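You operate a simulated robot arm through the tools that you are given. There is no shell and no other tool. Be economical: measure what you need, move in short steps, check, and stop when the job is done.

You run a simulated robot arm. Do the job below in one go: nothing can be reset, and whatever is moved stays where it is left.

Task
Change machine one's green film for the ringed blue one and wet it.
Fine: power off first, and leave it off. Lay the green film on the bench; water from the wash bottle, which goes back. Set down upright: wash bottle.

The check looks at the end state, three seconds after you hand in, the way a careful person would. Anything else that was tipped, shoved, dropped, spilled or broken makes it a failure.

Robot
A 7-joint arm with a two-finger parallel gripper on a trunk, on a base that drives. Base frame: it is fixed to the floor where the robot stands at the start and does not move with it; the origin is under the middle of the robot, x ahead of it, y to its left, z up; the surface under the hand at the start is at about z = 964. Units: mm, degrees, N and s.
With the tool pointing down near the work surface it reaches from about 460 to 920 mm from the robot's upright axis, wherever it stands. Its first joint turns from -115.0 to 115.0 degrees. Places, roughly: beige pin (2x2x5 cm) [700, 600, 1000]; blue holder (18x18x8 cm) [700, 600, 1000]; blue holder five-and-six thumb screw [700, 600, 1000]; blue holder one-and-two thumb screw [600, 500, 1000]; blue holder three-and-four thumb screw [700, 500, 1000]; blue wipe [500, 1250, 750]; centre pin of machine one [700, 300, 1100]; door end machine top [600, 300, 800]; green holder one-and-two thumb screw [400, 800, 800]; green holder three-and-four thumb screw [500, 900, 800]; machine four drive switch [500, -1500, 800]; machine four fine key [500, -1600, 900]; machine four four-dot handle [800, -1500, 1100]; machine four grind key [500, -1500, 900]; machine four mains rocker [500, -1700, 800]; machine four minus key [500, -1500, 900]. Payload 3.91 kg.
Tool frame: the origin (TCP) lies between the finger pads and is the grasp point; the fingertips stand 30 mm ahead of it; z points along the fingers, y is the line along which they close. The gripper opens to 110 mm. The fingers are 20 mm wide and 10 mm thick; the gripper's body (48 by 112 mm) begins 55 mm behind the TCP.
Orientation is told as [roll, pitch, yaw] about the base's x, y, z axes, in that order, counted from this pose: with the fingers straight down and closing along the base's y, the tool's x points along the base's -x, its y along +y and its z along -z.

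Tools
- The arm moves only by the tool step_arm. Its argument "plan" is a list of rows, each a list of 7 numbers: the finger opening in mm, from 0 to 110, then the shift along the tool's x, y, z in units of 50 mm (1.0 is 50 mm), then the turn, a rotation vector about the tool's x, y, z in units of 6 degrees (1.0 is 6 degrees). In form: [[jaw, tx, ty, tz, ax, ay, az], ...]. A call has 1 to 10 rows; each row shifts and turns the commanded pose from where the row before left it, along the tool's axes as they then stand. A call with a number of a shift or a turn outside -1 to 1 is refused whole. Rows are played at 5 a second. More than 50 mm and 8.6 degrees between two rows, or a gripper value outside its range, and nothing of the call is played. A pose out of reach is approached as far as the arm can. The call stops where the force on the tool passes 40 N (or 10 N more than at its start, if that is more) or the arm is blocked; 0.2 s more then pass. Each finger travels about 153 mm/s and halts on what it meets, pressing with about 21 N; the grip force reading is that of the motor and also rises with nothing between the fingers. The clock runs only during rows and for 0.2 s after the last one: add rows that do not move to give the fingers time. The reply holds the time, the measured pose of the TCP, the force on the tool along the base axes, the opening and the grip force, in the units named above and with some noise, with the torque about the TCP (base axes, N m) and any sound that the robot's microphone picked up.
- Cameras (640 x 400 px; columns grow to the right, rows downward): "scene" is now at [209.3, 167.6, 1543.2]; the picture's right is [-0.48, -0.88, 0.00], its down [-0.67, 0.37, -0.64] and it looks along [0.56, -0.31, -0.77] (base axes); focal length 258 px, centre (320, 200). "wrist" rides on the gripper at [72, 17, -103] in the tool frame; the picture's right is [-0.23, 0.97, 0.00], its down [-0.76, -0.18, -0.62] and it looks along [-0.61, -0.14, 0.78] (tool axes); focal length 222 px, centre (320, 200). There is no depth. A picture from a camera that has moved, and an enlarged one, comes with that camera's place and axes in the base frame and with its lens.
- capture(camera): a new picture of that camera. It takes no simulated time.
- slide_trunk(by): slides the trunk up (or, below 0, down) by that many mm; the arm and the scene camera ride with it, the base frame stays. It gives what a move gives, with no picture.
- roll_base(legs): drives the robot by 1 to 6 legs, each [ahead, left, turn to the left] in mm, mm and degrees, along the robot's own axes; the way and the turn of a leg run together, so that a leg with both is an arc; at most 1500 mm and 180 degrees a leg. The arm and the cameras ride along, it lands a little off, and it stops where it bumps. It gives what a move gives.
- turn_head(pan, tilt): turns the head with the scene camera to pan (to the left, within 80 degrees either way) and tilt (down, from -29 to 69), counted from straight ahead of the robot. It gives what a move gives.
- inspect(camera, box): a new picture of the part [left, top, right, bottom] of that camera's present view, enlarged. It takes no simulated time.
- close_job(): hands the job in; it is judged then, once.

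Work in short steps. Places have to be worked out from the pictures, the camera data and where the tool is seen: move nearer, look again, correct. Check each grasp and each placing, and mend what went wrong. You have 120 turns and 98 pictures in all, those below and enlarged ones among them. Open the gripper and draw the arm clear of the work before you hand the job in, unless the task says otherwise; then end with one line.

The tools are called after "Emit:" as name(argument=value, ...) on one line, values as JSON. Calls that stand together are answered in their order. step_arm: Moves the arm, as the interface text tells. Its arguments: {"type":"object","properties":{"plan":{"type":"array","items":{"type":"array","items":{"type":"number"}}}},"required":["plan"]} The other tools are called the same way: slide_trunk (by) slides the trunk up or down; roll_base (legs) drives the base; turn_head (pan, tilt) turns the head that bears the scene camera; capture (camera) takes a picture; inspect (camera, box) takes an enlarged picture of a part of a camera's view; close_job () hands the job in.

At the start:

```text
clock: 0.0
ee_pos: [554.9, -27.1, 1298.6]
tcp_rot: [0.0, 0.0, 0.0]
wrist_force: [-0.4, -0.1, 0.1]
wrist_torque: [0.05, 0.01, -0.02]
opening: 110.2
grasp_force: 0.0
trunk travel left (down, up): [-900.0, 90.0]
robot x, y, heading: [2.5, -1.5, -0.0]
head pan, tilt: [-28.5, 50.1]
```

scene: 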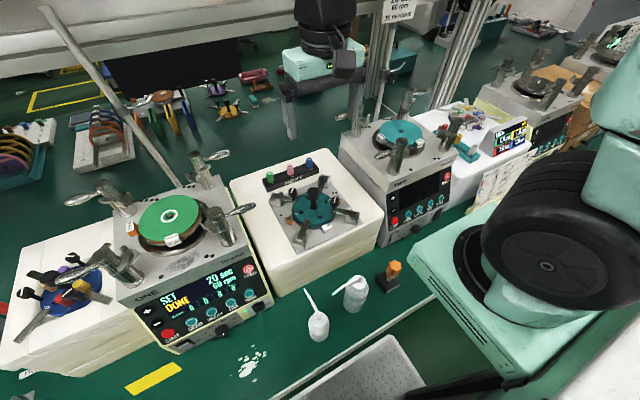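
wrist: 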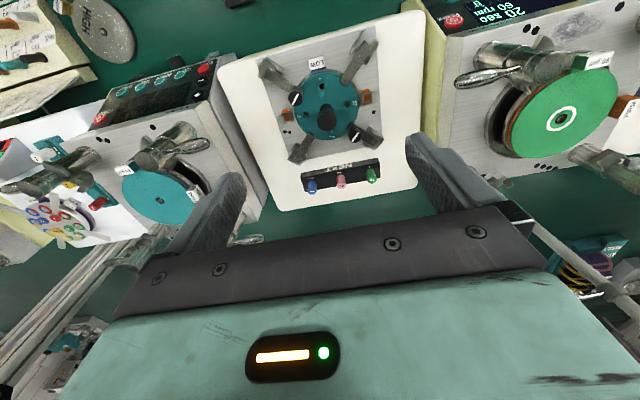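

The green film lies on machine one's platter. I look closer at machine one first and then at the racks to the left.

Emit:
inspect(camera="scene", box=[60, 140, 300, 360])

Emit:
inspect(camera="scene", box=[0, 60, 220, 200])

Emit:
turn_head(pan=45, tilt=40)

Emit:
capture(camera="scene")

```text
1.82 times, centred on (180, 250) of scene
camera zoom: at [209.3, 167.6, 1543.2], right [-0.48, -0.88, 0.0], down [-0.67, 0.37, -0.64], along [0.56, -0.31, -0.77], focal length 470 px, centre (574, 109)
```

zoom: 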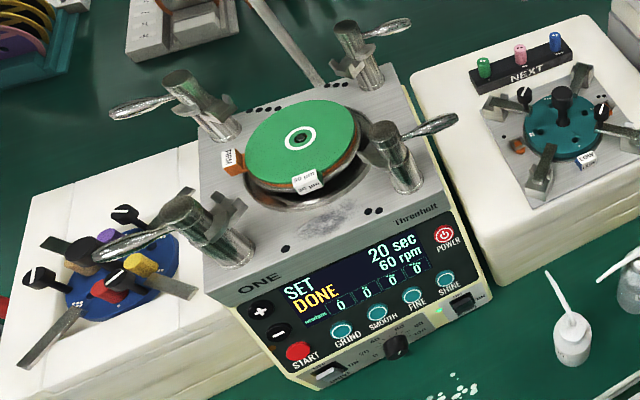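

```text
2.86 times, centred on (110, 130) of scene
camera zoom: at [209.3, 167.6, 1543.2], right [-0.48, -0.88, 0.0], down [-0.67, 0.37, -0.64], along [0.56, -0.31, -0.77], focal length 738 px, centre (920, 400)
```

zoom: 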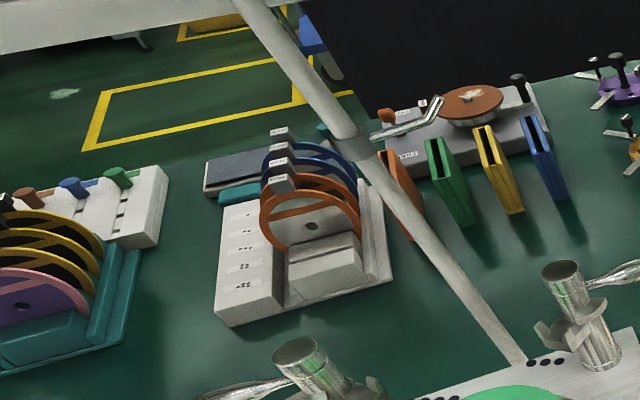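

```text
clock: 1.5
ee_pos: [554.6, -26.3, 1296.9]
tcp_rot: [0.0, 0.1, 0.0]
wrist_force: [0.0, -1.1, -0.1]
wrist_torque: [0.02, 0.0, -0.01]
opening: 109.9
grasp_force: 0.0
trunk travel left (down, up): [-900.0, 90.0]
robot x, y, heading: [1.8, 0.3, -0.2]
head pan, tilt: [45.0, 40.0]
```

```text
93 pictures are left
camera scene: at [201.9, 264.4, 1557.5], right [0.71, -0.71, 0.0], down [-0.45, -0.45, -0.77], along [0.54, 0.54, -0.64], focal length 258 px, centre (320, 200)
```

scene: 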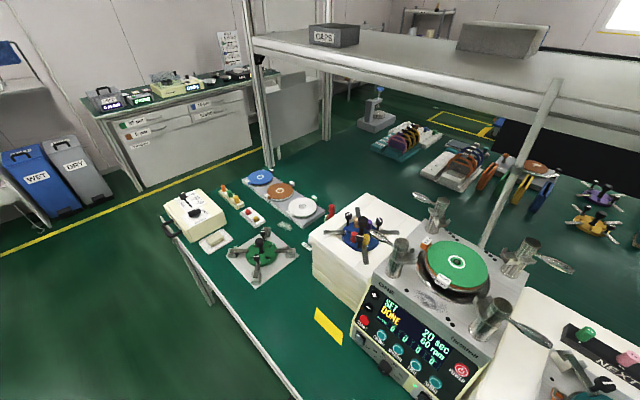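

The bench's left part holds several racks with discs. I enlarge them to find the ringed blue film.

Emit:
inspect(camera="scene", box=[360, 80, 560, 210])

Emit:
inspect(camera="scene", box=[160, 160, 330, 290])

Emit:
inspect(camera="scene", box=[340, 180, 580, 400])

```text
3.08 times, centred on (460, 145) of scene
camera zoom: at [201.9, 264.4, 1557.5], right [0.71, -0.71, 0.0], down [-0.45, -0.45, -0.77], along [0.54, 0.54, -0.64], focal length 795 px, centre (-111, 369)
```

zoom: 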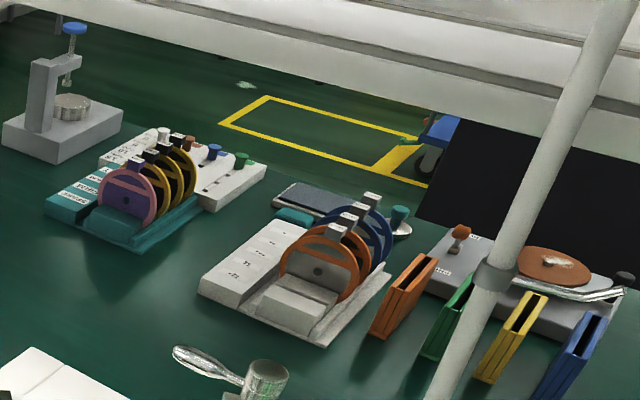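

```text
3.08 times, centred on (245, 225) of scene
camera zoom: at [201.9, 264.4, 1557.5], right [0.71, -0.71, 0.0], down [-0.45, -0.45, -0.77], along [0.54, 0.54, -0.64], focal length 795 px, centre (551, 123)
```

zoom: 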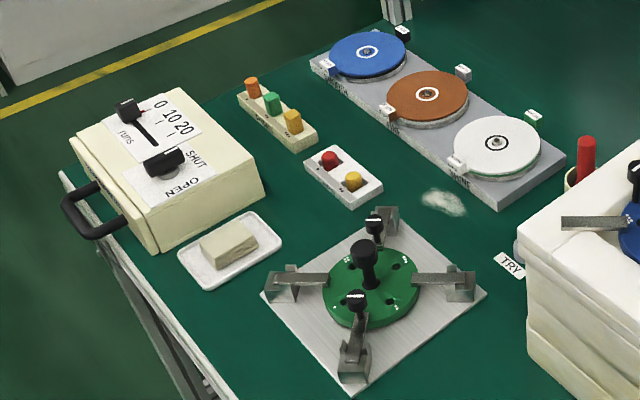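

```text
1.82 times, centred on (460, 290) of scene
camera zoom: at [201.9, 264.4, 1557.5], right [0.71, -0.71, 0.0], down [-0.45, -0.45, -0.77], along [0.54, 0.54, -0.64], focal length 470 px, centre (66, 36)
```

zoom: 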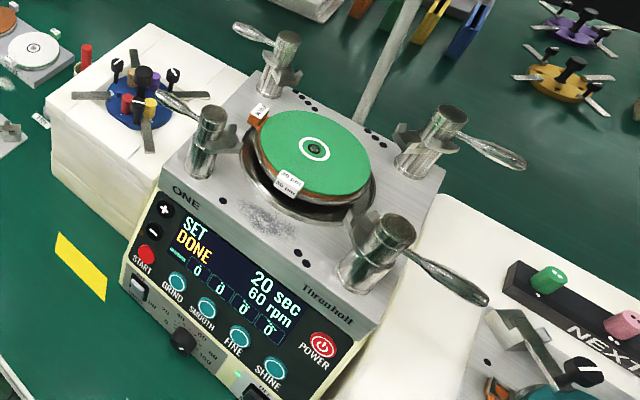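

The ringed blue film seems to be the one on the far-left tray (about [756, 1254]). Now I look closely at the wash bottles and machine one's front.

Emit:
turn_head(pan=10, tilt=62)

Emit:
capture(camera="scene")

```text
clock: 2.5
ee_pos: [556.0, -26.2, 1297.3]
tcp_rot: [0.0, 0.0, 0.0]
wrist_force: [-0.2, 0.4, -0.1]
wrist_torque: [-0.02, 0.03, 0.0]
opening: 110.2
grasp_force: 0.0
trunk travel left (down, up): [-900.0, 90.0]
robot x, y, heading: [-1.4, 1.5, 0.0]
head pan, tilt: [10.0, 62.0]
```

```text
89 pictures are left
camera scene: at [205.1, 215.6, 1528.5], right [0.17, -0.98, 0.0], down [-0.87, -0.15, -0.47], along [0.46, 0.08, -0.88], focal length 258 px, centre (320, 200)
```

scene: 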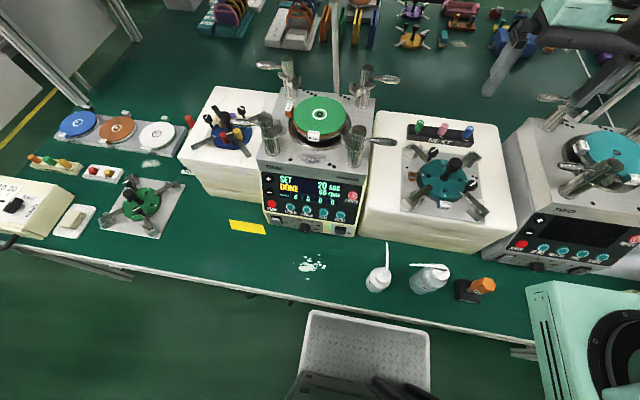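

Emit:
inspect(camera="scene", box=[340, 225, 510, 310])

Emit:
inspect(camera="scene", box=[250, 160, 380, 240])

Emit:
inspect(camera="scene", box=[250, 50, 410, 175])

Emit:
inspect(camera="scene", box=[40, 90, 200, 170])

```text
3.76 times, centred on (425, 268) of scene
camera zoom: at [205.1, 215.6, 1528.5], right [0.17, -0.98, 0.0], down [-0.87, -0.15, -0.47], along [0.46, 0.08, -0.88], focal length 973 px, centre (-75, -54)
```

zoom: 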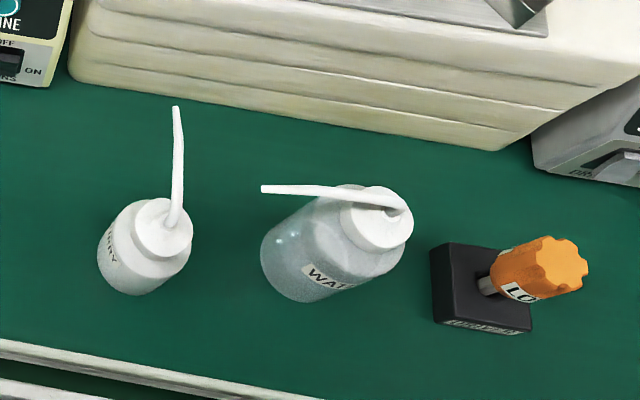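

```text
4.92 times, centred on (315, 200) of scene
camera zoom: at [205.1, 215.6, 1528.5], right [0.17, -0.98, 0.0], down [-0.87, -0.15, -0.47], along [0.46, 0.08, -0.88], focal length 1272 px, centre (345, 200)
```

zoom: 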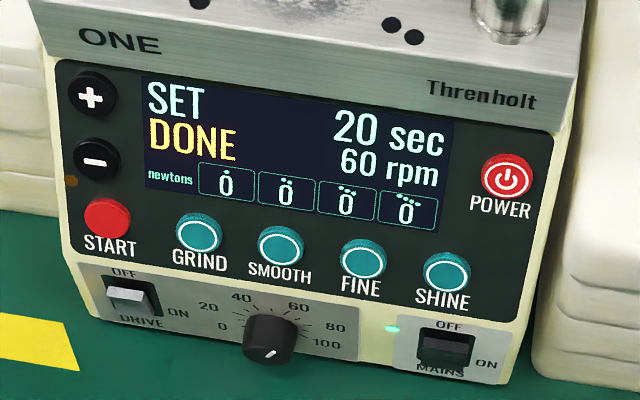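

```text
3.20 times, centred on (330, 112) of scene
camera zoom: at [205.1, 215.6, 1528.5], right [0.17, -0.98, 0.0], down [-0.87, -0.15, -0.47], along [0.46, 0.08, -0.88], focal length 827 px, centre (288, 480)
```

zoom: 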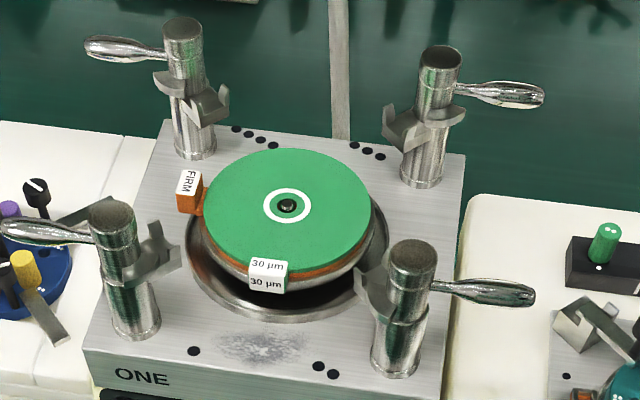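

```text
4.00 times, centred on (120, 130) of scene
camera zoom: at [205.1, 215.6, 1528.5], right [0.17, -0.98, 0.0], down [-0.87, -0.15, -0.47], along [0.46, 0.08, -0.88], focal length 1033 px, centre (1120, 480)
```

zoom: 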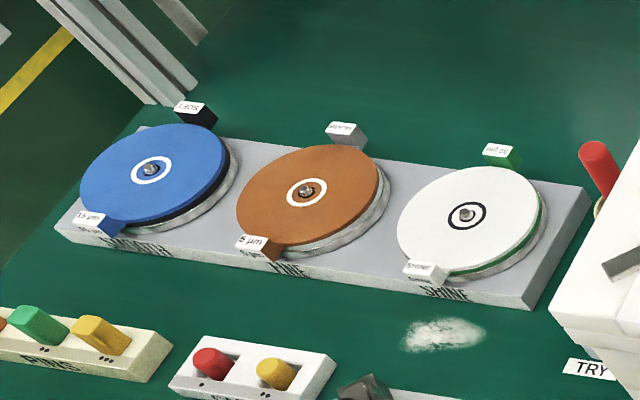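

Findings: green film (30 µm) on the orange pad with its centre near [663, 295, 1085] and its tab toward the robot; POWER key near [542, 189, 931]; WATER bottle near [372, -40]. The blue 15 µm ringed film is on the tray. I back off a little, align with the POWER key and tilt the tool forward with the fingers closed.

Emit:
roll_base(legs=[[-200, 190, 0]])

Emit:
step_arm(plan=[[0, 0, 0, 0, 0, -1, 0], [0, 0, 0, 0, 0, -1, 0], [0, 0, 0, 0, 0, -1, 0], [0, 0, 0, 0, 0, -1, 0], [0, 0, 0, 0, 0, -1, 0], [0, 0, 0, 0, 0, -1, 0], [0, 0, 0, 0, 0, -1, 0], [0, 0, 0, 0, 0, -1, 0], [0, 0, 0, 0, 0, -1, 0], [0, 0, 0, 0, 0, -1, 0]])

Emit:
capture(camera="wrist")

```text
clock: 4.4
ee_pos: [355.0, 163.7, 1296.7]
tcp_rot: [0.0, 0.0, 0.0]
wrist_force: [0.0, 0.5, -0.1]
wrist_torque: [0.01, -0.01, 0.02]
opening: 110.0
grasp_force: 0.1
trunk travel left (down, up): [-900.0, 90.0]
robot x, y, heading: [-200.0, 192.9, -0.1]
head pan, tilt: [10.0, 62.0]
```

```text
clock: 6.6
ee_pos: [421.1, 197.3, 1336.1]
tcp_rot: [-0.1, -60.0, -0.1]
wrist_force: [-0.4, -0.1, -0.3]
wrist_torque: [-0.02, 0.01, -0.01]
opening: 0.2
grasp_force: 20.7
out of reach, approached as far as the arm can: row 6, 7, 8, 9, 10
trunk travel left (down, up): [-900.0, 90.0]
robot x, y, heading: [-202.4, 186.8, -0.0]
head pan, tilt: [10.0, 62.0]
```

```text
84 pictures are left
camera wrist: at [296.1, 215.5, 1327.1], right [0.12, 0.97, 0.2], down [-0.16, -0.18, 0.97], along [0.98, -0.14, 0.13], focal length 222 px, centre (320, 200)
```

wrist: 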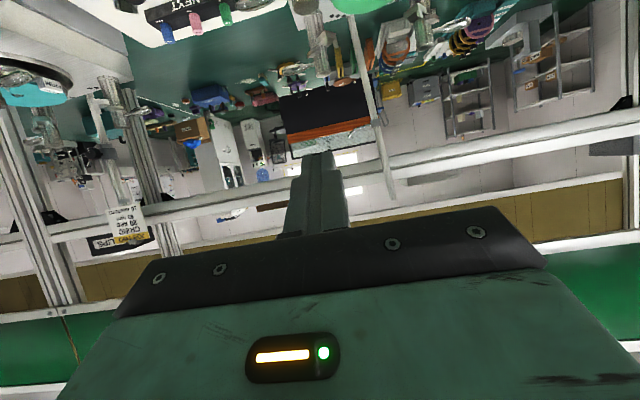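

The tool is tilted 60° and the fingers are closed. I lower the trunk so the hand comes level with the POWER key, then look.

Emit:
slide_trunk(by=-350)

Emit:
capture(camera="scene")

Emit:
capture(camera="wrist")

```text
clock: 10.0
ee_pos: [420.0, 198.0, 987.1]
tcp_rot: [-0.1, -59.9, 0.0]
wrist_force: [0.2, -0.2, -0.1]
wrist_torque: [0.03, -0.02, 0.0]
opening: 0.0
grasp_force: 21.0
trunk travel left (down, up): [-550.0, 440.0]
robot x, y, heading: [-197.9, 191.6, -0.1]
head pan, tilt: [10.0, 62.0]
```

```text
83 pictures are left
camera scene: at [5.1, 406.0, 1178.5], right [0.17, -0.98, 0.0], down [-0.87, -0.15, -0.47], along [0.46, 0.08, -0.88], focal length 258 px, centre (320, 200)
```

scene: 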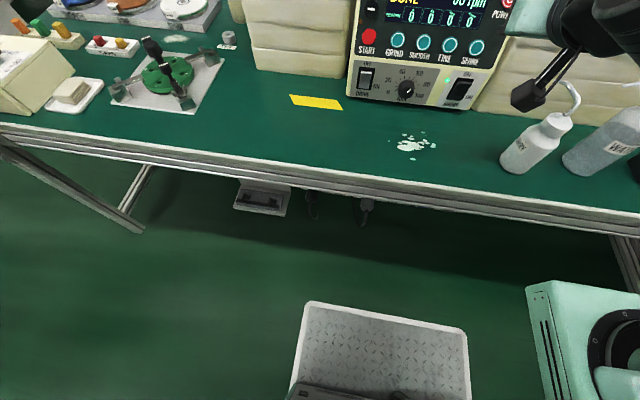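

```text
82 pictures are left
camera wrist: at [296.1, 215.4, 977.1], right [0.12, 0.97, 0.2], down [-0.16, -0.18, 0.97], along [0.98, -0.14, 0.13], focal length 222 px, centre (320, 200)
```

wrist: 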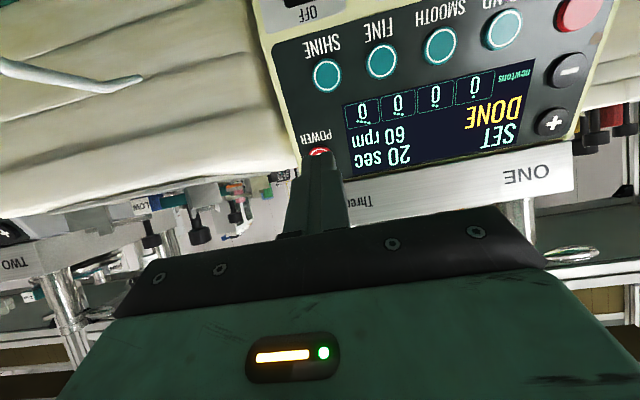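

Triangulating with the new views puts POWER near [518, 191, 963]. I approach to about 20 mm short of it.

Emit:
step_arm(plan=[[0, -0.16, -0.08, 0.48, 0, 0, 0], [0, -0.16, -0.08, 0.48, 0, 0, 0], [0, 0, 0, 0, 0, 0, 0]])

Emit:
capture(camera="wrist")

```text
clock: 10.8
ee_pos: [471.0, 190.1, 976.4]
tcp_rot: [-0.1, -59.9, 0.0]
wrist_force: [0.4, 1.4, -1.1]
wrist_torque: [-0.01, -0.01, 0.0]
opening: 0.0
grasp_force: 20.9
trunk travel left (down, up): [-550.0, 440.0]
robot x, y, heading: [-203.5, 192.3, -0.2]
head pan, tilt: [10.0, 62.0]
```

```text
81 pictures are left
camera wrist: at [346.1, 207.5, 966.7], right [0.12, 0.97, 0.2], down [-0.16, -0.18, 0.97], along [0.98, -0.14, 0.13], focal length 222 px, centre (320, 200)
```

wrist: 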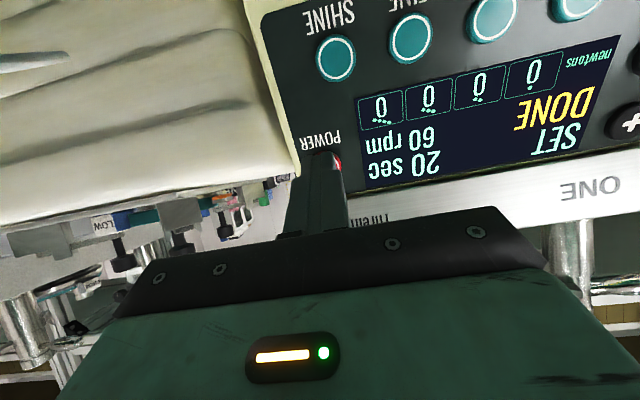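

The tip lies about 20 mm in front of the key and 4 mm too far right. I correct and press in small steps.

Emit:
step_arm(plan=[[0, -0.06, 0.08, 0.104, 0, 0, 0], [0, -0.06, 0, 0.104, 0, 0, 0], [0, -0.06, 0, 0.104, 0, 0, 0], [0, -0.04, 0, 0.07, 0, 0, 0], [0, 0, 0, 0, 0, 0, 0]])

Emit:
inspect(camera="wrist", box=[220, 0, 640, 260])

```text
clock: 12.0
ee_pos: [491.7, 193.3, 976.1]
tcp_rot: [-0.1, -59.9, 0.0]
wrist_force: [-0.5, 0.3, 0.5]
wrist_torque: [-0.02, 0.0, -0.01]
opening: 0.0
grasp_force: 20.6
trunk travel left (down, up): [-550.0, 440.0]
robot x, y, heading: [-204.3, 190.0, -0.0]
head pan, tilt: [10.0, 62.0]
```

```text
1.52 times, centred on (430, 130) of wrist
camera zoom: at [368.1, 211.3, 966.8], right [0.12, 0.97, 0.2], down [-0.16, -0.18, 0.97], along [0.98, -0.14, 0.13], focal length 338 px, centre (152, 307)
```

zoom: 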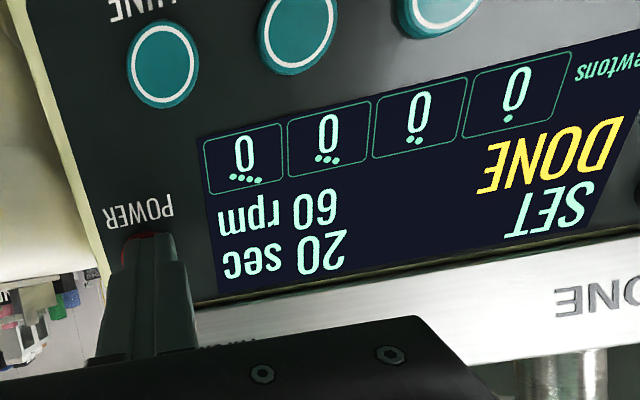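

The tip is centred on the key with no contact yet. I go on pressing.

Emit:
step_arm(plan=[[0, -0.04, 0, 0.07, 0, 0, 0], [0, -0.04, 0, 0.07, 0, 0, 0], [0, -0.04, 0, 0.07, 0, 0, 0], [0, -0.04, 0, 0.07, 0, 0, 0], [0, 0, 0, 0, 0, 0, 0]])

Emit:
inspect(camera="wrist", box=[220, 0, 640, 260])

```text
clock: 12.9
ee_pos: [501.1, 193.6, 976.0]
tcp_rot: [-0.2, -59.6, 0.2]
wrist_force: [-19.0, -3.2, 10.5]
wrist_torque: [0.08, -0.19, -0.14]
opening: 0.0
grasp_force: 21.2
trunk travel left (down, up): [-550.0, 440.0]
robot x, y, heading: [-200.4, 187.6, -0.1]
head pan, tilt: [10.0, 62.0]
heard: click
stopped in row 4: the force on the tool passed its limit at 47 N (the readings are from after the stop); the commanded pose is now the measured one
```

```text
1.52 times, centred on (430, 130) of wrist
camera zoom: at [376.3, 211.2, 966.5], right [0.12, 0.97, 0.19], down [-0.15, -0.18, 0.97], along [0.98, -0.14, 0.13], focal length 338 px, centre (152, 307)
```

zoom: 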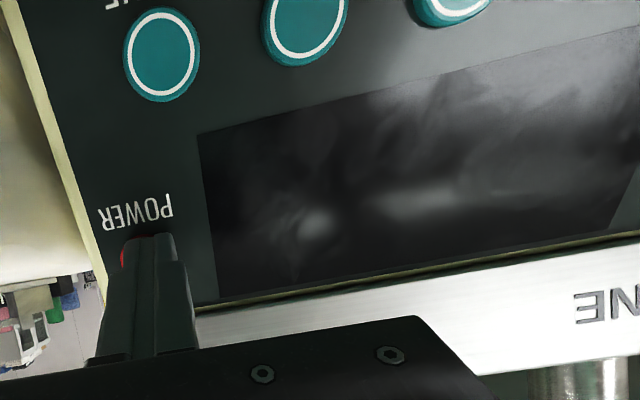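

The key clicked and the display is dark. I back the tool out and look at the panel.

Emit:
step_arm(plan=[[0, 0.4, 0, -0.7, 0, 0, 0], [0, 0.4, 0, -0.7, 0, 0, 0], [0, 0.4, 0, -0.7, 0, 0, 0], [0, 0, 0, 0, 0, 0, 0]])

Emit:
inspect(camera="scene", box=[330, 0, 530, 120])

Emit:
slide_trunk(by=350)

```text
clock: 13.9
ee_pos: [408.5, 211.6, 990.4]
tcp_rot: [-0.2, -59.3, 0.1]
wrist_force: [-0.1, -0.6, 0.2]
wrist_torque: [-0.01, 0.0, 0.02]
opening: 0.0
grasp_force: 21.5
out of reach, approached as far as the arm can: row 2, 3
trunk travel left (down, up): [-550.0, 440.0]
robot x, y, heading: [-201.7, 193.6, 0.0]
head pan, tilt: [10.0, 62.0]
```

```text
3.20 times, centred on (430, 60) of scene
camera zoom: at [4.8, 405.8, 1178.5], right [0.17, -0.98, 0.0], down [-0.87, -0.15, -0.47], along [0.46, 0.08, -0.88], focal length 827 px, centre (-32, 648)
```

zoom: 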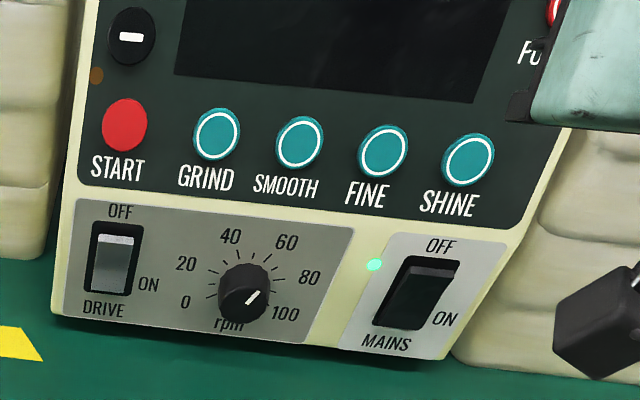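

```text
clock: 17.4
ee_pos: [408.4, 210.9, 1340.7]
tcp_rot: [-0.2, -59.4, 0.1]
wrist_force: [-0.1, -0.2, -0.1]
wrist_torque: [0.01, -0.01, 0.02]
opening: 0.0
grasp_force: 21.2
trunk travel left (down, up): [-900.0, 90.0]
robot x, y, heading: [-199.5, 185.0, -0.2]
head pan, tilt: [10.0, 62.0]
```

Power is off (display dark). I bring the tool back to vertical and move above machine one's film tab to look.

Emit:
step_arm(plan=[[60, 0, 0, 0, 0, 1, 0], [60, 0, 0, 0, 0, 1, 0], [60, 0, 0, 0, 0, 1, 0], [60, 0, 0, 0, 0, 1, 0], [60, 0, 0, 0, 0, 1, 0], [60, 0, 0, 0, 0, 1, 0], [60, 0, 0, 0, 0, 1, 0], [60, 0, 0, 0, 0, 1, 0], [60, 0, 0, 0, 0, 1, 0], [60, 0, 0, 0, 0, 0.9, 0]])

Emit:
step_arm(plan=[[60, -0.8, 0.8, 0, 0, 0, 0], [60, -0.8, 0.8, 0, 0, 0, 0], [60, -0.8, 0, 0.3, 0, 0, 0], [60, 0, 0, 0, 0, 0, 0]])

Emit:
capture(camera="wrist")

```text
clock: 19.6
ee_pos: [409.4, 211.1, 1341.0]
tcp_rot: [-0.1, 0.1, 0.0]
wrist_force: [-0.5, 0.0, -0.7]
wrist_torque: [-0.02, 0.0, -0.01]
opening: 60.0
grasp_force: 0.0
trunk travel left (down, up): [-900.0, 90.0]
robot x, y, heading: [-199.6, 194.0, -0.2]
head pan, tilt: [10.0, 62.0]
```

```text
refused: row 1 steps farther than a row can; nothing moved
```

```text
77 pictures are left
camera wrist: at [336.9, 229.1, 1445.1], right [0.23, 0.97, 0.0], down [0.76, -0.18, 0.62], along [0.61, -0.14, -0.78], focal length 222 px, centre (320, 200)
```

wrist: 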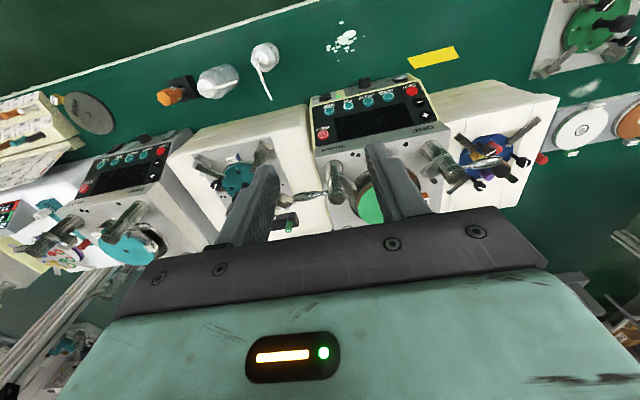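

I redo the move with shorter rows.

Emit:
step_arm(plan=[[60, -0.6, 0.43, 0.45, 0, 0, 0], [60, -0.6, 0.43, 0.45, 0, 0, 0], [60, -0.6, 0.43, 0.45, 0, 0, 0], [60, -0.6, 0.43, 0.45, 0, 0, 0], [60, 0, 0, 0, 0, 0, 0]])

Emit:
capture(camera="wrist")

```text
clock: 20.8
ee_pos: [529.6, 297.5, 1250.9]
tcp_rot: [-0.1, 0.0, 0.0]
wrist_force: [-0.8, 0.4, -1.1]
wrist_torque: [0.01, 0.0, -0.03]
opening: 59.8
grasp_force: 0.1
trunk travel left (down, up): [-900.0, 90.0]
robot x, y, heading: [-198.8, 188.9, -0.0]
head pan, tilt: [10.0, 62.0]
```

```text
76 pictures are left
camera wrist: at [457.6, 315.6, 1354.7], right [0.23, 0.97, 0.0], down [0.76, -0.18, 0.62], along [0.61, -0.14, -0.78], focal length 222 px, centre (320, 200)
```

wrist: 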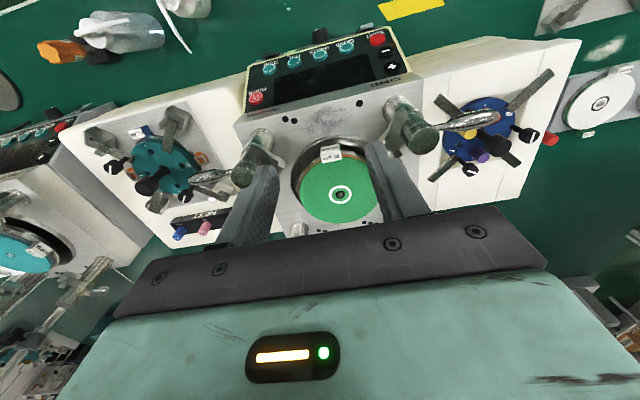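

Emit:
inspect(camera="wrist", box=[260, 110, 420, 220])

```text
3.64 times, centred on (340, 165) of wrist
camera zoom: at [457.6, 315.6, 1354.7], right [0.23, 0.97, 0.0], down [0.76, -0.18, 0.62], along [0.61, -0.14, -0.78], focal length 808 px, centre (247, 327)
```

zoom: 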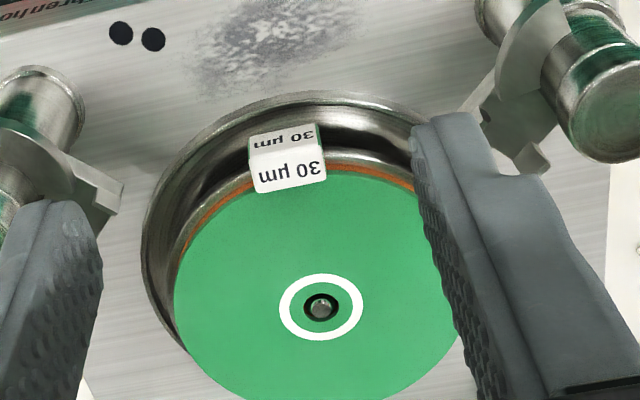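

The tab measures about x 590–605, y 286–313, z 1071–1088. I go over it with the fingers straddling in y and check before descending.

Emit:
step_arm(plan=[[50, -0.64, 0.02, 0, 0, 0, 0], [50, -0.62, 0.02, 0.5, 0, 0, 0], [50, 0, 0, 0.9, 0, 0, 0], [50, 0, 0, 0.6, 0, 0, 0], [50, 0, 0, 0, 0, 0, 0]])

Emit:
capture(camera="wrist")

```text
clock: 22.0
ee_pos: [591.2, 299.6, 1150.3]
tcp_rot: [-0.1, 0.0, 0.1]
wrist_force: [0.0, 0.3, 0.0]
wrist_torque: [0.02, 0.0, -0.01]
opening: 50.4
grasp_force: 0.0
trunk travel left (down, up): [-900.0, 90.0]
robot x, y, heading: [-198.7, 193.2, 0.0]
head pan, tilt: [10.0, 62.0]
```

```text
74 pictures are left
camera wrist: at [519.7, 317.3, 1254.2], right [0.23, 0.97, 0.0], down [0.76, -0.18, 0.62], along [0.61, -0.14, -0.78], focal length 222 px, centre (320, 200)
```

wrist: 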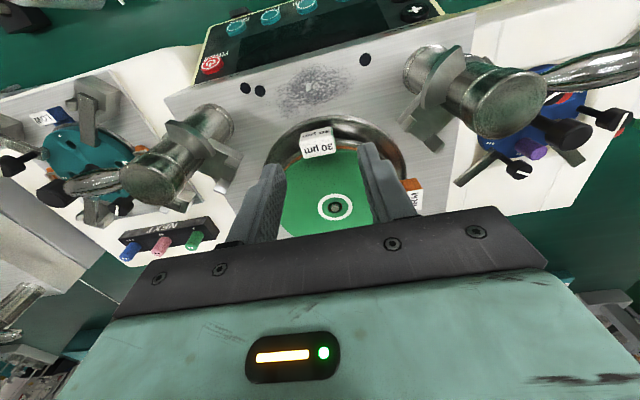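

The tab is centred between the fingers with the posts clear. I descend 44 mm and close.

Emit:
step_arm(plan=[[50, -0.04, -0.03, 0.4, 0, 0, 0], [50, 0, 0, 0.3, 0, 0, 0], [50, 0, 0, 0.18, 0, 0, 0], [15, 0, 0, 0, 0, 0, 0], [15, 0, 0, 0, 0, 0, 0], [15, 0, 0, 0, 0, 0, 0]])

Emit:
capture(camera="wrist")

```text
clock: 23.4
ee_pos: [591.6, 298.3, 1106.4]
tcp_rot: [-0.2, 0.4, 0.0]
wrist_force: [-30.0, 1.7, -0.6]
wrist_torque: [0.03, 0.82, 0.11]
opening: 29.8
grasp_force: 14.6
trunk travel left (down, up): [-900.0, 90.0]
robot x, y, heading: [-201.5, 187.3, 0.0]
head pan, tilt: [10.0, 62.0]
```

```text
73 pictures are left
camera wrist: at [519.3, 315.8, 1210.7], right [0.23, 0.97, 0.0], down [0.77, -0.18, 0.62], along [0.6, -0.14, -0.79], focal length 222 px, centre (320, 200)
```

wrist: 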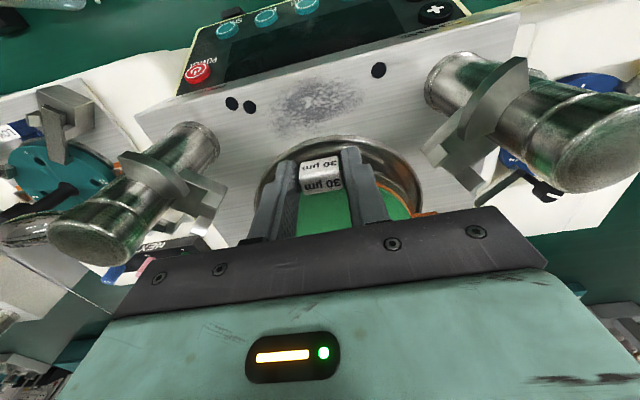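

The tab is held, but 30 N along -x shows the fingers leaning on the disc's edge. I open, back off 5 mm and grip again.

Emit:
step_arm(plan=[[50, 0, 0, 0, 0, 0, 0], [50, 0.11, 0, 0, 0, 0, 0], [50, 0, 0, 0, 0, 0, 0], [15, 0, 0, 0, 0, 0, 0], [15, 0, 0, 0, 0, 0, 0], [15, 0, 0, 0, 0, 0, 0]])

```text
clock: 24.8
ee_pos: [587.7, 296.3, 1106.2]
tcp_rot: [0.0, 0.0, 0.0]
wrist_force: [-6.7, -1.4, 0.1]
wrist_torque: [-0.03, 0.18, -0.02]
opening: 25.0
grasp_force: 20.8
trunk travel left (down, up): [-900.0, 90.0]
robot x, y, heading: [-197.6, 191.6, 0.1]
head pan, tilt: [10.0, 62.0]
```

Now the tab is gripped at 25 mm with little side force. I lift slowly.

Emit:
step_arm(plan=[[15, 0.03, 0, -0.1, 0, 0, 0], [15, 0, 0, -0.2, 0, 0, 0], [15, 0, 0, -0.4, 0, 0, 0], [15, 0, 0, -0.6, 0, 0, 0], [15, 0, 0, 0, 0, 0, 0]])

Emit:
capture(camera="wrist")

Emit:
capture(camera="scene")

```text
clock: 26.0
ee_pos: [586.0, 297.1, 1171.3]
tcp_rot: [-0.1, 0.0, 0.0]
wrist_force: [0.1, -0.2, -1.3]
wrist_torque: [0.04, 0.04, -0.01]
opening: 25.1
grasp_force: 20.7
trunk travel left (down, up): [-900.0, 90.0]
robot x, y, heading: [-201.8, 189.6, 0.1]
head pan, tilt: [10.0, 62.0]
```

```text
72 pictures are left
camera wrist: at [514.5, 315.3, 1276.4], right [0.23, 0.97, 0.0], down [0.76, -0.18, 0.62], along [0.61, -0.14, -0.78], focal length 222 px, centre (320, 200)
```

wrist: 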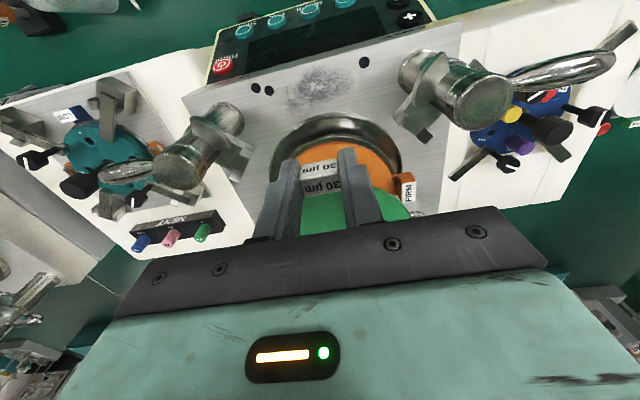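

```text
71 pictures are left
camera scene: at [4.7, 405.9, 1528.5], right [0.17, -0.98, 0.0], down [-0.87, -0.15, -0.47], along [0.46, 0.08, -0.88], focal length 258 px, centre (320, 200)
```

scene: 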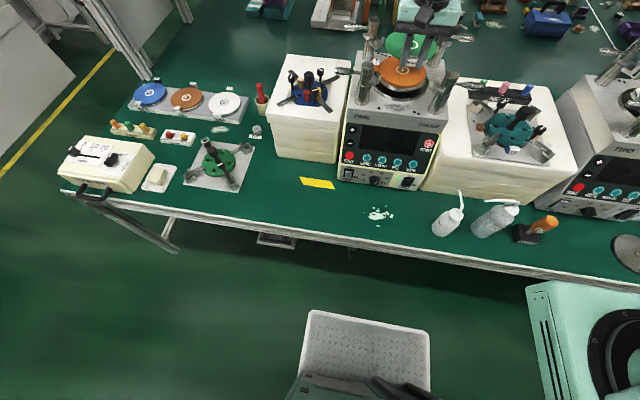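

The green film is off and the pad stays. I raise clear of the posts and carry it out over the front strip of the bench.

Emit:
step_arm(plan=[[15, 0, 0, -0.9, 0, 0, 0], [15, 0, 0, -0.9, 0, 0, 0], [15, 0.86, 0, 0, 0, 0, 0], [15, 0.86, 0, 0, 0, 0, 0], [15, 0.86, 0.3, 0, 0, 0, 0], [15, 0.86, 0.45, 0, 0, 0, 0], [15, 0.86, 0.5, 0, 0, 0, 0], [15, 0.86, 0.5, 0, 0, 0, 0], [15, 0, 0, 0, 0, 0, 0]])

Emit:
slide_trunk(by=-400)

Emit:
capture(camera="wrist")

Emit:
capture(camera="scene")

```text
clock: 28.0
ee_pos: [327.6, 384.8, 1261.0]
tcp_rot: [-0.1, -0.1, 0.0]
wrist_force: [0.2, -0.2, -0.4]
wrist_torque: [0.01, -0.02, -0.01]
opening: 25.1
grasp_force: 21.9
trunk travel left (down, up): [-900.0, 90.0]
robot x, y, heading: [-202.4, 192.2, 0.0]
head pan, tilt: [10.0, 62.0]
```

```text
clock: 31.8
ee_pos: [329.5, 384.9, 859.0]
tcp_rot: [-0.1, 0.0, 0.1]
wrist_force: [0.1, 0.2, -0.6]
wrist_torque: [-0.02, 0.05, -0.02]
opening: 24.9
grasp_force: 21.2
trunk travel left (down, up): [-500.0, 490.0]
robot x, y, heading: [-203.9, 189.3, 0.0]
head pan, tilt: [10.0, 62.0]
```

```text
70 pictures are left
camera wrist: at [256.7, 402.5, 965.1], right [0.23, 0.97, 0.0], down [0.76, -0.18, 0.62], along [0.61, -0.14, -0.78], focal length 222 px, centre (320, 200)
```

wrist: 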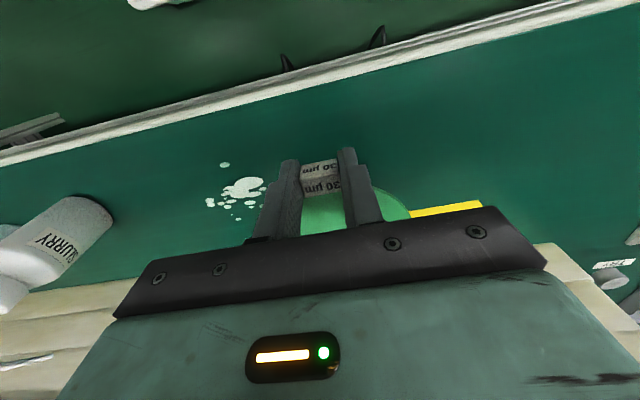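

```text
69 pictures are left
camera scene: at [4.7, 405.9, 1128.5], right [0.17, -0.98, 0.0], down [-0.87, -0.15, -0.47], along [0.46, 0.08, -0.88], focal length 258 px, centre (320, 200)
```

scene: 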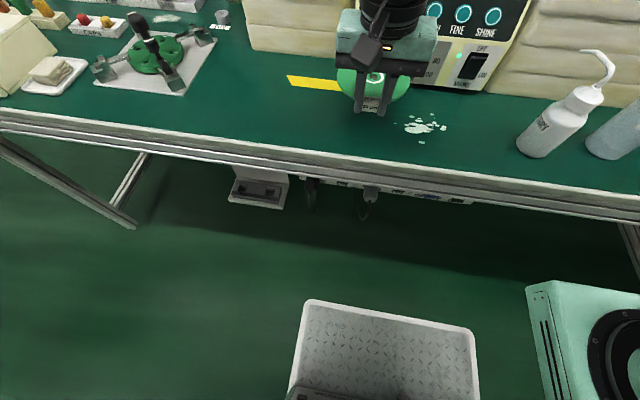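

The spot is clear (bench strip x 293–490, film will lie y 324–446). I lower toward the bench.

Emit:
step_arm(plan=[[15, 0, 0, 0.5, 0, 0, 0], [15, 0, 0, 0.4, 0, 0, 0], [15, 0, 0, 0.1, 0, 0, 0], [15, 0, 0, 0.06, 0, 0, 0], [15, 0, 0, 0, 0, 0, 0]])

Emit:
capture(camera="wrist")

```text
clock: 33.0
ee_pos: [328.6, 384.9, 807.0]
tcp_rot: [-0.1, -0.1, 0.0]
wrist_force: [0.9, 0.1, -0.5]
wrist_torque: [0.02, 0.03, 0.01]
opening: 24.9
grasp_force: 21.2
trunk travel left (down, up): [-500.0, 490.0]
robot x, y, heading: [-203.5, 189.3, -0.1]
head pan, tilt: [10.0, 62.0]
```

```text
68 pictures are left
camera wrist: at [256.2, 402.6, 911.8], right [0.23, 0.97, 0.0], down [0.76, -0.18, 0.62], along [0.61, -0.14, -0.78], focal length 222 px, centre (320, 200)
```

wrist: 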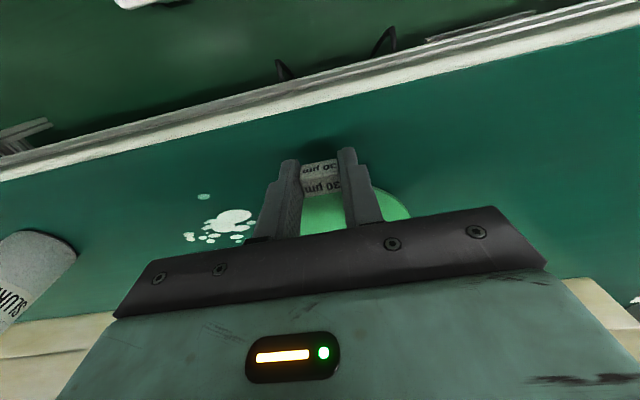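

The bench works out to about z 766, so a few millimetres are left. I lower in small steps until contact.

Emit:
step_arm(plan=[[15, 0, 0, 0.06, 0, 0, 0], [15, 0, 0, 0.04, 0, 0, 0], [15, 0, 0, 0, 0, 0, 0]])

```text
clock: 33.8
ee_pos: [328.7, 384.9, 802.4]
tcp_rot: [-0.1, -0.1, -0.1]
wrist_force: [0.7, -0.8, -1.0]
wrist_torque: [0.01, 0.01, 0.01]
opening: 25.2
grasp_force: 21.3
trunk travel left (down, up): [-500.0, 490.0]
robot x, y, heading: [-202.1, 192.2, -0.2]
head pan, tilt: [10.0, 62.0]
```

Emit:
step_arm(plan=[[15, 0, 0, 0.05, 0, 0, 0], [15, 0, 0, 0, 0, 0, 0], [15, 0, 0, 0.05, 0, 0, 0], [15, 0, 0, 0, 0, 0, 0]])

```text
clock: 34.8
ee_pos: [329.1, 384.5, 796.7]
tcp_rot: [-0.1, 0.0, 0.0]
wrist_force: [-0.3, 0.1, -0.1]
wrist_torque: [0.02, 0.04, -0.01]
opening: 25.1
grasp_force: 21.3
trunk travel left (down, up): [-500.0, 490.0]
robot x, y, heading: [-199.2, 190.0, -0.3]
head pan, tilt: [10.0, 62.0]
```

Still no contact; I continue in small steps.

Emit:
step_arm(plan=[[15, 0, 0, 0.05, 0, 0, 0], [15, 0, 0, 0, 0, 0, 0], [15, 0, 0, 0.05, 0, 0, 0], [15, 0, 0, 0, 0, 0, 0], [15, 0, 0, 0.05, 0, 0, 0], [15, 0, 0, 0, 0, 0, 0]])

Emit:
capture(camera="scene")

```text
clock: 36.2
ee_pos: [328.9, 384.3, 789.4]
tcp_rot: [-0.1, -0.1, 0.0]
wrist_force: [0.1, -0.1, -0.5]
wrist_torque: [-0.01, 0.03, 0.02]
opening: 25.0
grasp_force: 20.8
trunk travel left (down, up): [-500.0, 490.0]
robot x, y, heading: [-203.8, 190.6, -0.2]
head pan, tilt: [10.0, 62.0]
```

```text
67 pictures are left
camera scene: at [4.7, 405.9, 1128.5], right [0.17, -0.98, 0.0], down [-0.87, -0.15, -0.47], along [0.46, 0.08, -0.88], focal length 258 px, centre (320, 200)
```

scene: 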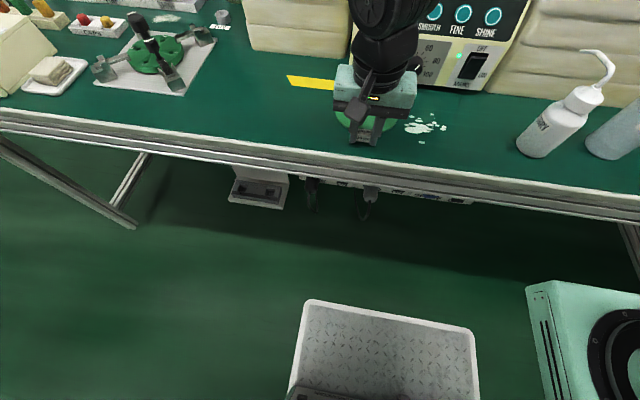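

The film is near the bench but not touching. I continue down.

Emit:
step_arm(plan=[[15, 0, 0, 0.05, 0, 0, 0], [15, 0, 0, 0, 0, 0, 0], [15, 0, 0, 0.05, 0, 0, 0], [15, 0, 0, 0, 0, 0, 0]])

Emit:
inspect(camera="wrist", box=[220, 100, 440, 240])

```text
clock: 36.9
ee_pos: [329.5, 383.3, 790.3]
tcp_rot: [0.0, -0.2, 0.1]
wrist_force: [-8.6, -5.7, 23.3]
wrist_torque: [-0.2, 0.43, 0.06]
opening: 25.2
grasp_force: 20.4
trunk travel left (down, up): [-500.0, 490.0]
robot x, y, heading: [-202.2, 188.5, -0.0]
head pan, tilt: [10.0, 62.0]
stopped in row 3: the force on the tool passed its limit at 45 N (the readings are from after the stop); the commanded pose is now the measured one
```

```text
2.86 times, centred on (330, 170) of wrist
camera zoom: at [256.4, 402.1, 894.2], right [0.23, 0.97, 0.0], down [0.76, -0.18, 0.63], along [0.61, -0.14, -0.78], focal length 635 px, centre (291, 286)
```

zoom: 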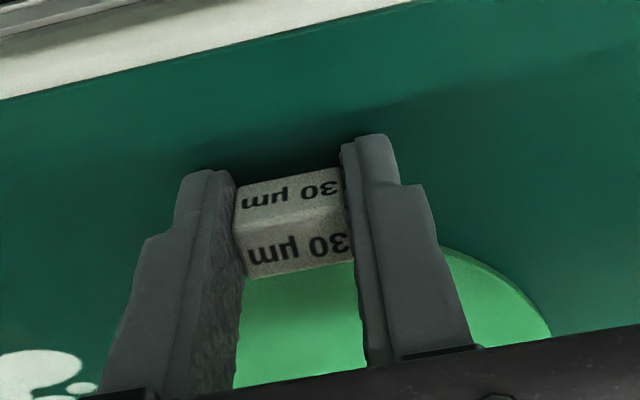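

The fingertips are on the bench (z ≈ 759). I ease up 1 mm, release and rise.

Emit:
step_arm(plan=[[15, 0, 0, -0.03, 0, 0, 0], [40, 0, 0, 0, 0, 0, 0], [45, 0, 0, 0, 0, 0, 0], [45, 0, 0, 0, 0, 0, 0], [45, 0, 0, -0.3, 0, 0, 0], [45, 0, 0, -1, 0, 0, 0], [45, 0, 0, -1, 0, 0, 0], [45, 0, 0, 0, 0, 0, 0]])

Emit:
capture(camera="wrist")

```text
clock: 38.7
ee_pos: [328.5, 384.9, 905.9]
tcp_rot: [0.0, -0.2, -0.1]
wrist_force: [0.4, 0.2, -0.3]
wrist_torque: [0.0, 0.0, -0.02]
opening: 44.9
grasp_force: 0.2
trunk travel left (down, up): [-500.0, 490.0]
robot x, y, heading: [-203.9, 187.2, 0.3]
head pan, tilt: [10.0, 62.0]
```

```text
65 pictures are left
camera wrist: at [257.2, 402.8, 1008.8], right [0.23, 0.97, 0.0], down [0.76, -0.18, 0.63], along [0.61, -0.14, -0.78], focal length 222 px, centre (320, 200)
```

wrist: 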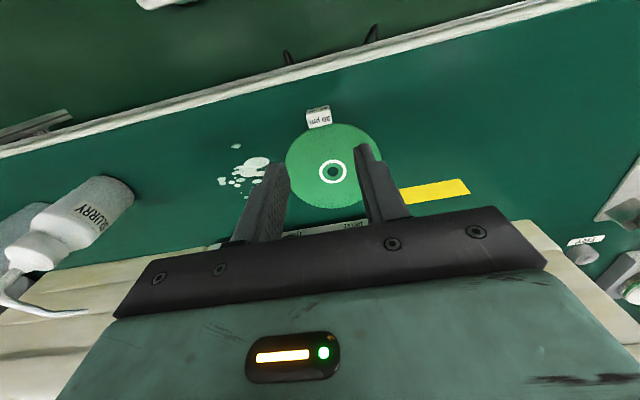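

The green film lies flat on the bench. I raise the trunk and drive left toward the tray with the blue film.

Emit:
slide_trunk(by=300)

Emit:
roll_base(legs=[[0, 900, 0], [130, 0, 0]])

Emit:
capture(camera="scene")

Emit:
capture(camera="wrist")

```text
clock: 41.7
ee_pos: [329.0, 385.3, 1204.8]
tcp_rot: [-0.1, -0.1, -0.1]
wrist_force: [-0.4, 0.6, 0.5]
wrist_torque: [-0.02, -0.03, 0.01]
opening: 45.0
grasp_force: 0.1
trunk travel left (down, up): [-800.0, 190.0]
robot x, y, heading: [-197.6, 190.2, -0.1]
head pan, tilt: [10.0, 62.0]
```

```text
clock: 47.3
ee_pos: [459.1, 1279.8, 1203.1]
tcp_rot: [0.0, -0.3, 0.0]
wrist_force: [-0.6, -0.7, -0.3]
wrist_torque: [0.02, -0.01, 0.0]
opening: 44.9
grasp_force: 0.0
trunk travel left (down, up): [-800.0, 190.0]
robot x, y, heading: [-72.8, 1084.8, 0.1]
head pan, tilt: [10.0, 62.0]
```

```text
64 pictures are left
camera scene: at [134.9, 1300.6, 1428.5], right [0.17, -0.98, 0.0], down [-0.87, -0.15, -0.47], along [0.46, 0.08, -0.88], focal length 258 px, centre (320, 200)
```

scene: 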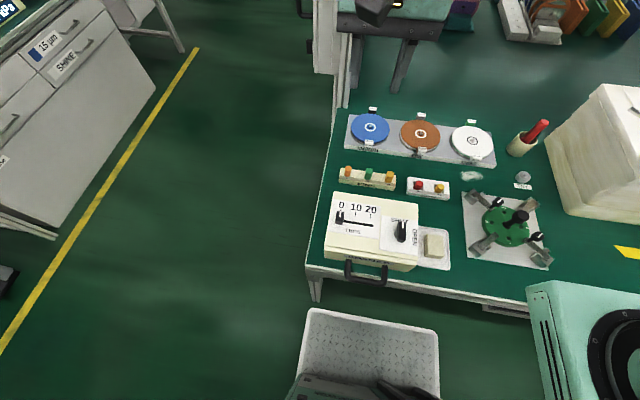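

```text
63 pictures are left
camera wrist: at [387.4, 1297.9, 1308.5], right [0.23, 0.97, 0.0], down [0.76, -0.18, 0.63], along [0.61, -0.14, -0.78], focal length 222 px, centre (320, 200)
```

wrist: 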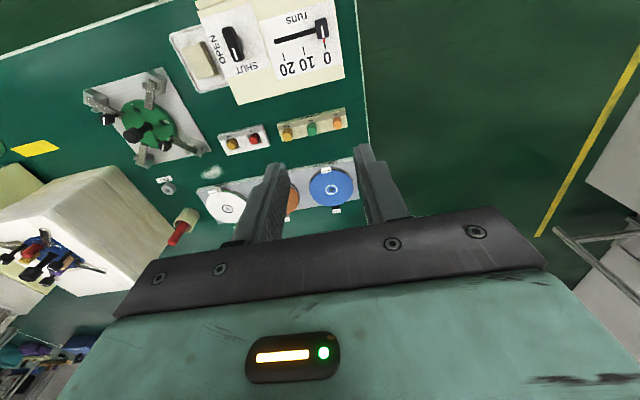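

I move nearer to the blue film to see its tab.

Emit:
step_arm(plan=[[60, -0.6, -0.1, 0.68, 0, 0, 0], [60, -0.6, -0.1, 0.68, 0, 0, 0], [60, -0.6, -0.1, 0.68, 0, 0, 0], [60, -0.6, -0.1, 0.68, 0, 0, 0], [60, -0.6, -0.1, 0.68, 0, 0, 0], [60, -0.5, -0.1, 0.68, 0, 0, 0], [60, 0, 0, 0, 0, 0, 0]])

Emit:
inspect(camera="wrist", box=[240, 60, 440, 220])

```text
clock: 48.9
ee_pos: [634.8, 1250.6, 999.6]
tcp_rot: [0.1, -0.2, 0.0]
wrist_force: [0.7, -0.6, -0.3]
wrist_torque: [-0.03, -0.01, 0.01]
opening: 60.3
grasp_force: 0.1
trunk travel left (down, up): [-800.0, 190.0]
robot x, y, heading: [-71.4, 1084.8, 0.0]
head pan, tilt: [10.0, 62.0]
```

```text
2.50 times, centred on (340, 140) of wrist
camera zoom: at [563.2, 1268.5, 1104.6], right [0.23, 0.97, 0.0], down [0.76, -0.18, 0.63], along [0.61, -0.14, -0.78], focal length 555 px, centre (270, 350)
```

zoom: 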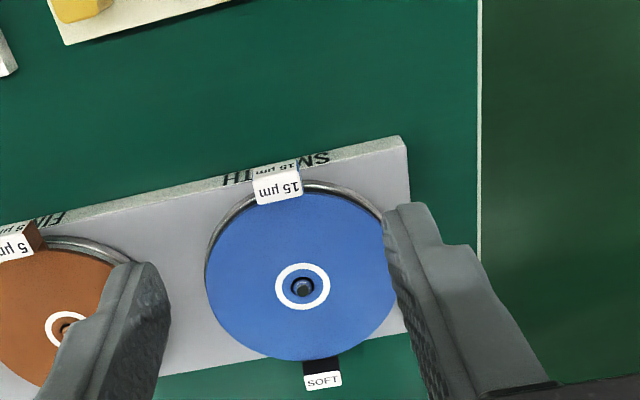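

Blue film's centre is near [751, 1246] and its tab points to -x at about [684, 1245], square to the gripper. I move above the tab and look again for height.

Emit:
step_arm(plan=[[50, -0.4, -0.05, 0.8, 0, 0, 0], [50, -0.4, -0.05, 0.8, 0, 0, 0], [50, 0, 0, 0.8, 0, 0, 0], [50, 0, 0, 0, 0, 0, 0]])

Emit:
inspect(camera="wrist", box=[220, 60, 440, 240])

```text
clock: 49.9
ee_pos: [675.6, 1245.6, 880.4]
tcp_rot: [0.0, -0.2, 0.1]
wrist_force: [0.0, -0.2, -0.8]
wrist_torque: [-0.01, 0.04, 0.01]
opening: 50.0
grasp_force: 0.0
trunk travel left (down, up): [-800.0, 190.0]
robot x, y, heading: [-69.4, 1085.5, 0.2]
head pan, tilt: [10.0, 62.0]
```

```text
2.22 times, centred on (330, 150) of wrist
camera zoom: at [602.6, 1263.0, 985.2], right [0.23, 0.97, 0.0], down [0.76, -0.18, 0.63], along [0.61, -0.14, -0.78], focal length 494 px, centre (298, 311)
```

zoom: 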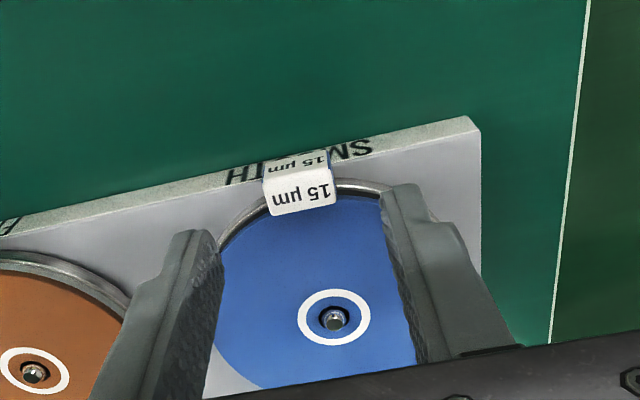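

Film top is at z ≈ 803 and the tab is centred between the fingers. I descend 57 mm gently and grip.

Emit:
step_arm(plan=[[50, -0.02, 0, 0.5, 0, 0, 0], [50, 0, 0, 0.4, 0, 0, 0], [50, 0, 0, 0.16, 0, 0, 0], [50, 0, 0, 0.08, 0, 0, 0], [50, 0, 0, 0, 0, 0, 0]])

Emit:
inspect(camera="wrist", box=[220, 60, 440, 240])

```text
clock: 51.1
ee_pos: [678.2, 1243.9, 825.1]
tcp_rot: [0.0, -0.2, 0.1]
wrist_force: [-0.1, 0.2, -0.2]
wrist_torque: [0.02, 0.0, 0.01]
opening: 50.4
grasp_force: 0.0
trunk travel left (down, up): [-800.0, 190.0]
robot x, y, heading: [-68.6, 1085.9, 0.1]
head pan, tilt: [10.0, 62.0]
```

```text
2.22 times, centred on (330, 150) of wrist
camera zoom: at [604.7, 1262.8, 928.5], right [0.23, 0.97, 0.0], down [0.76, -0.18, 0.63], along [0.61, -0.14, -0.78], focal length 494 px, centre (298, 311)
```

zoom: 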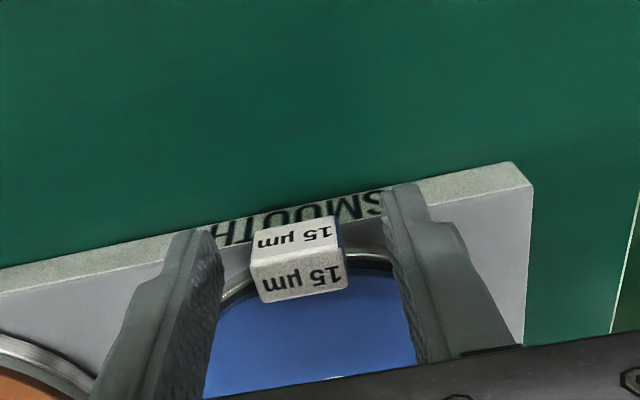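

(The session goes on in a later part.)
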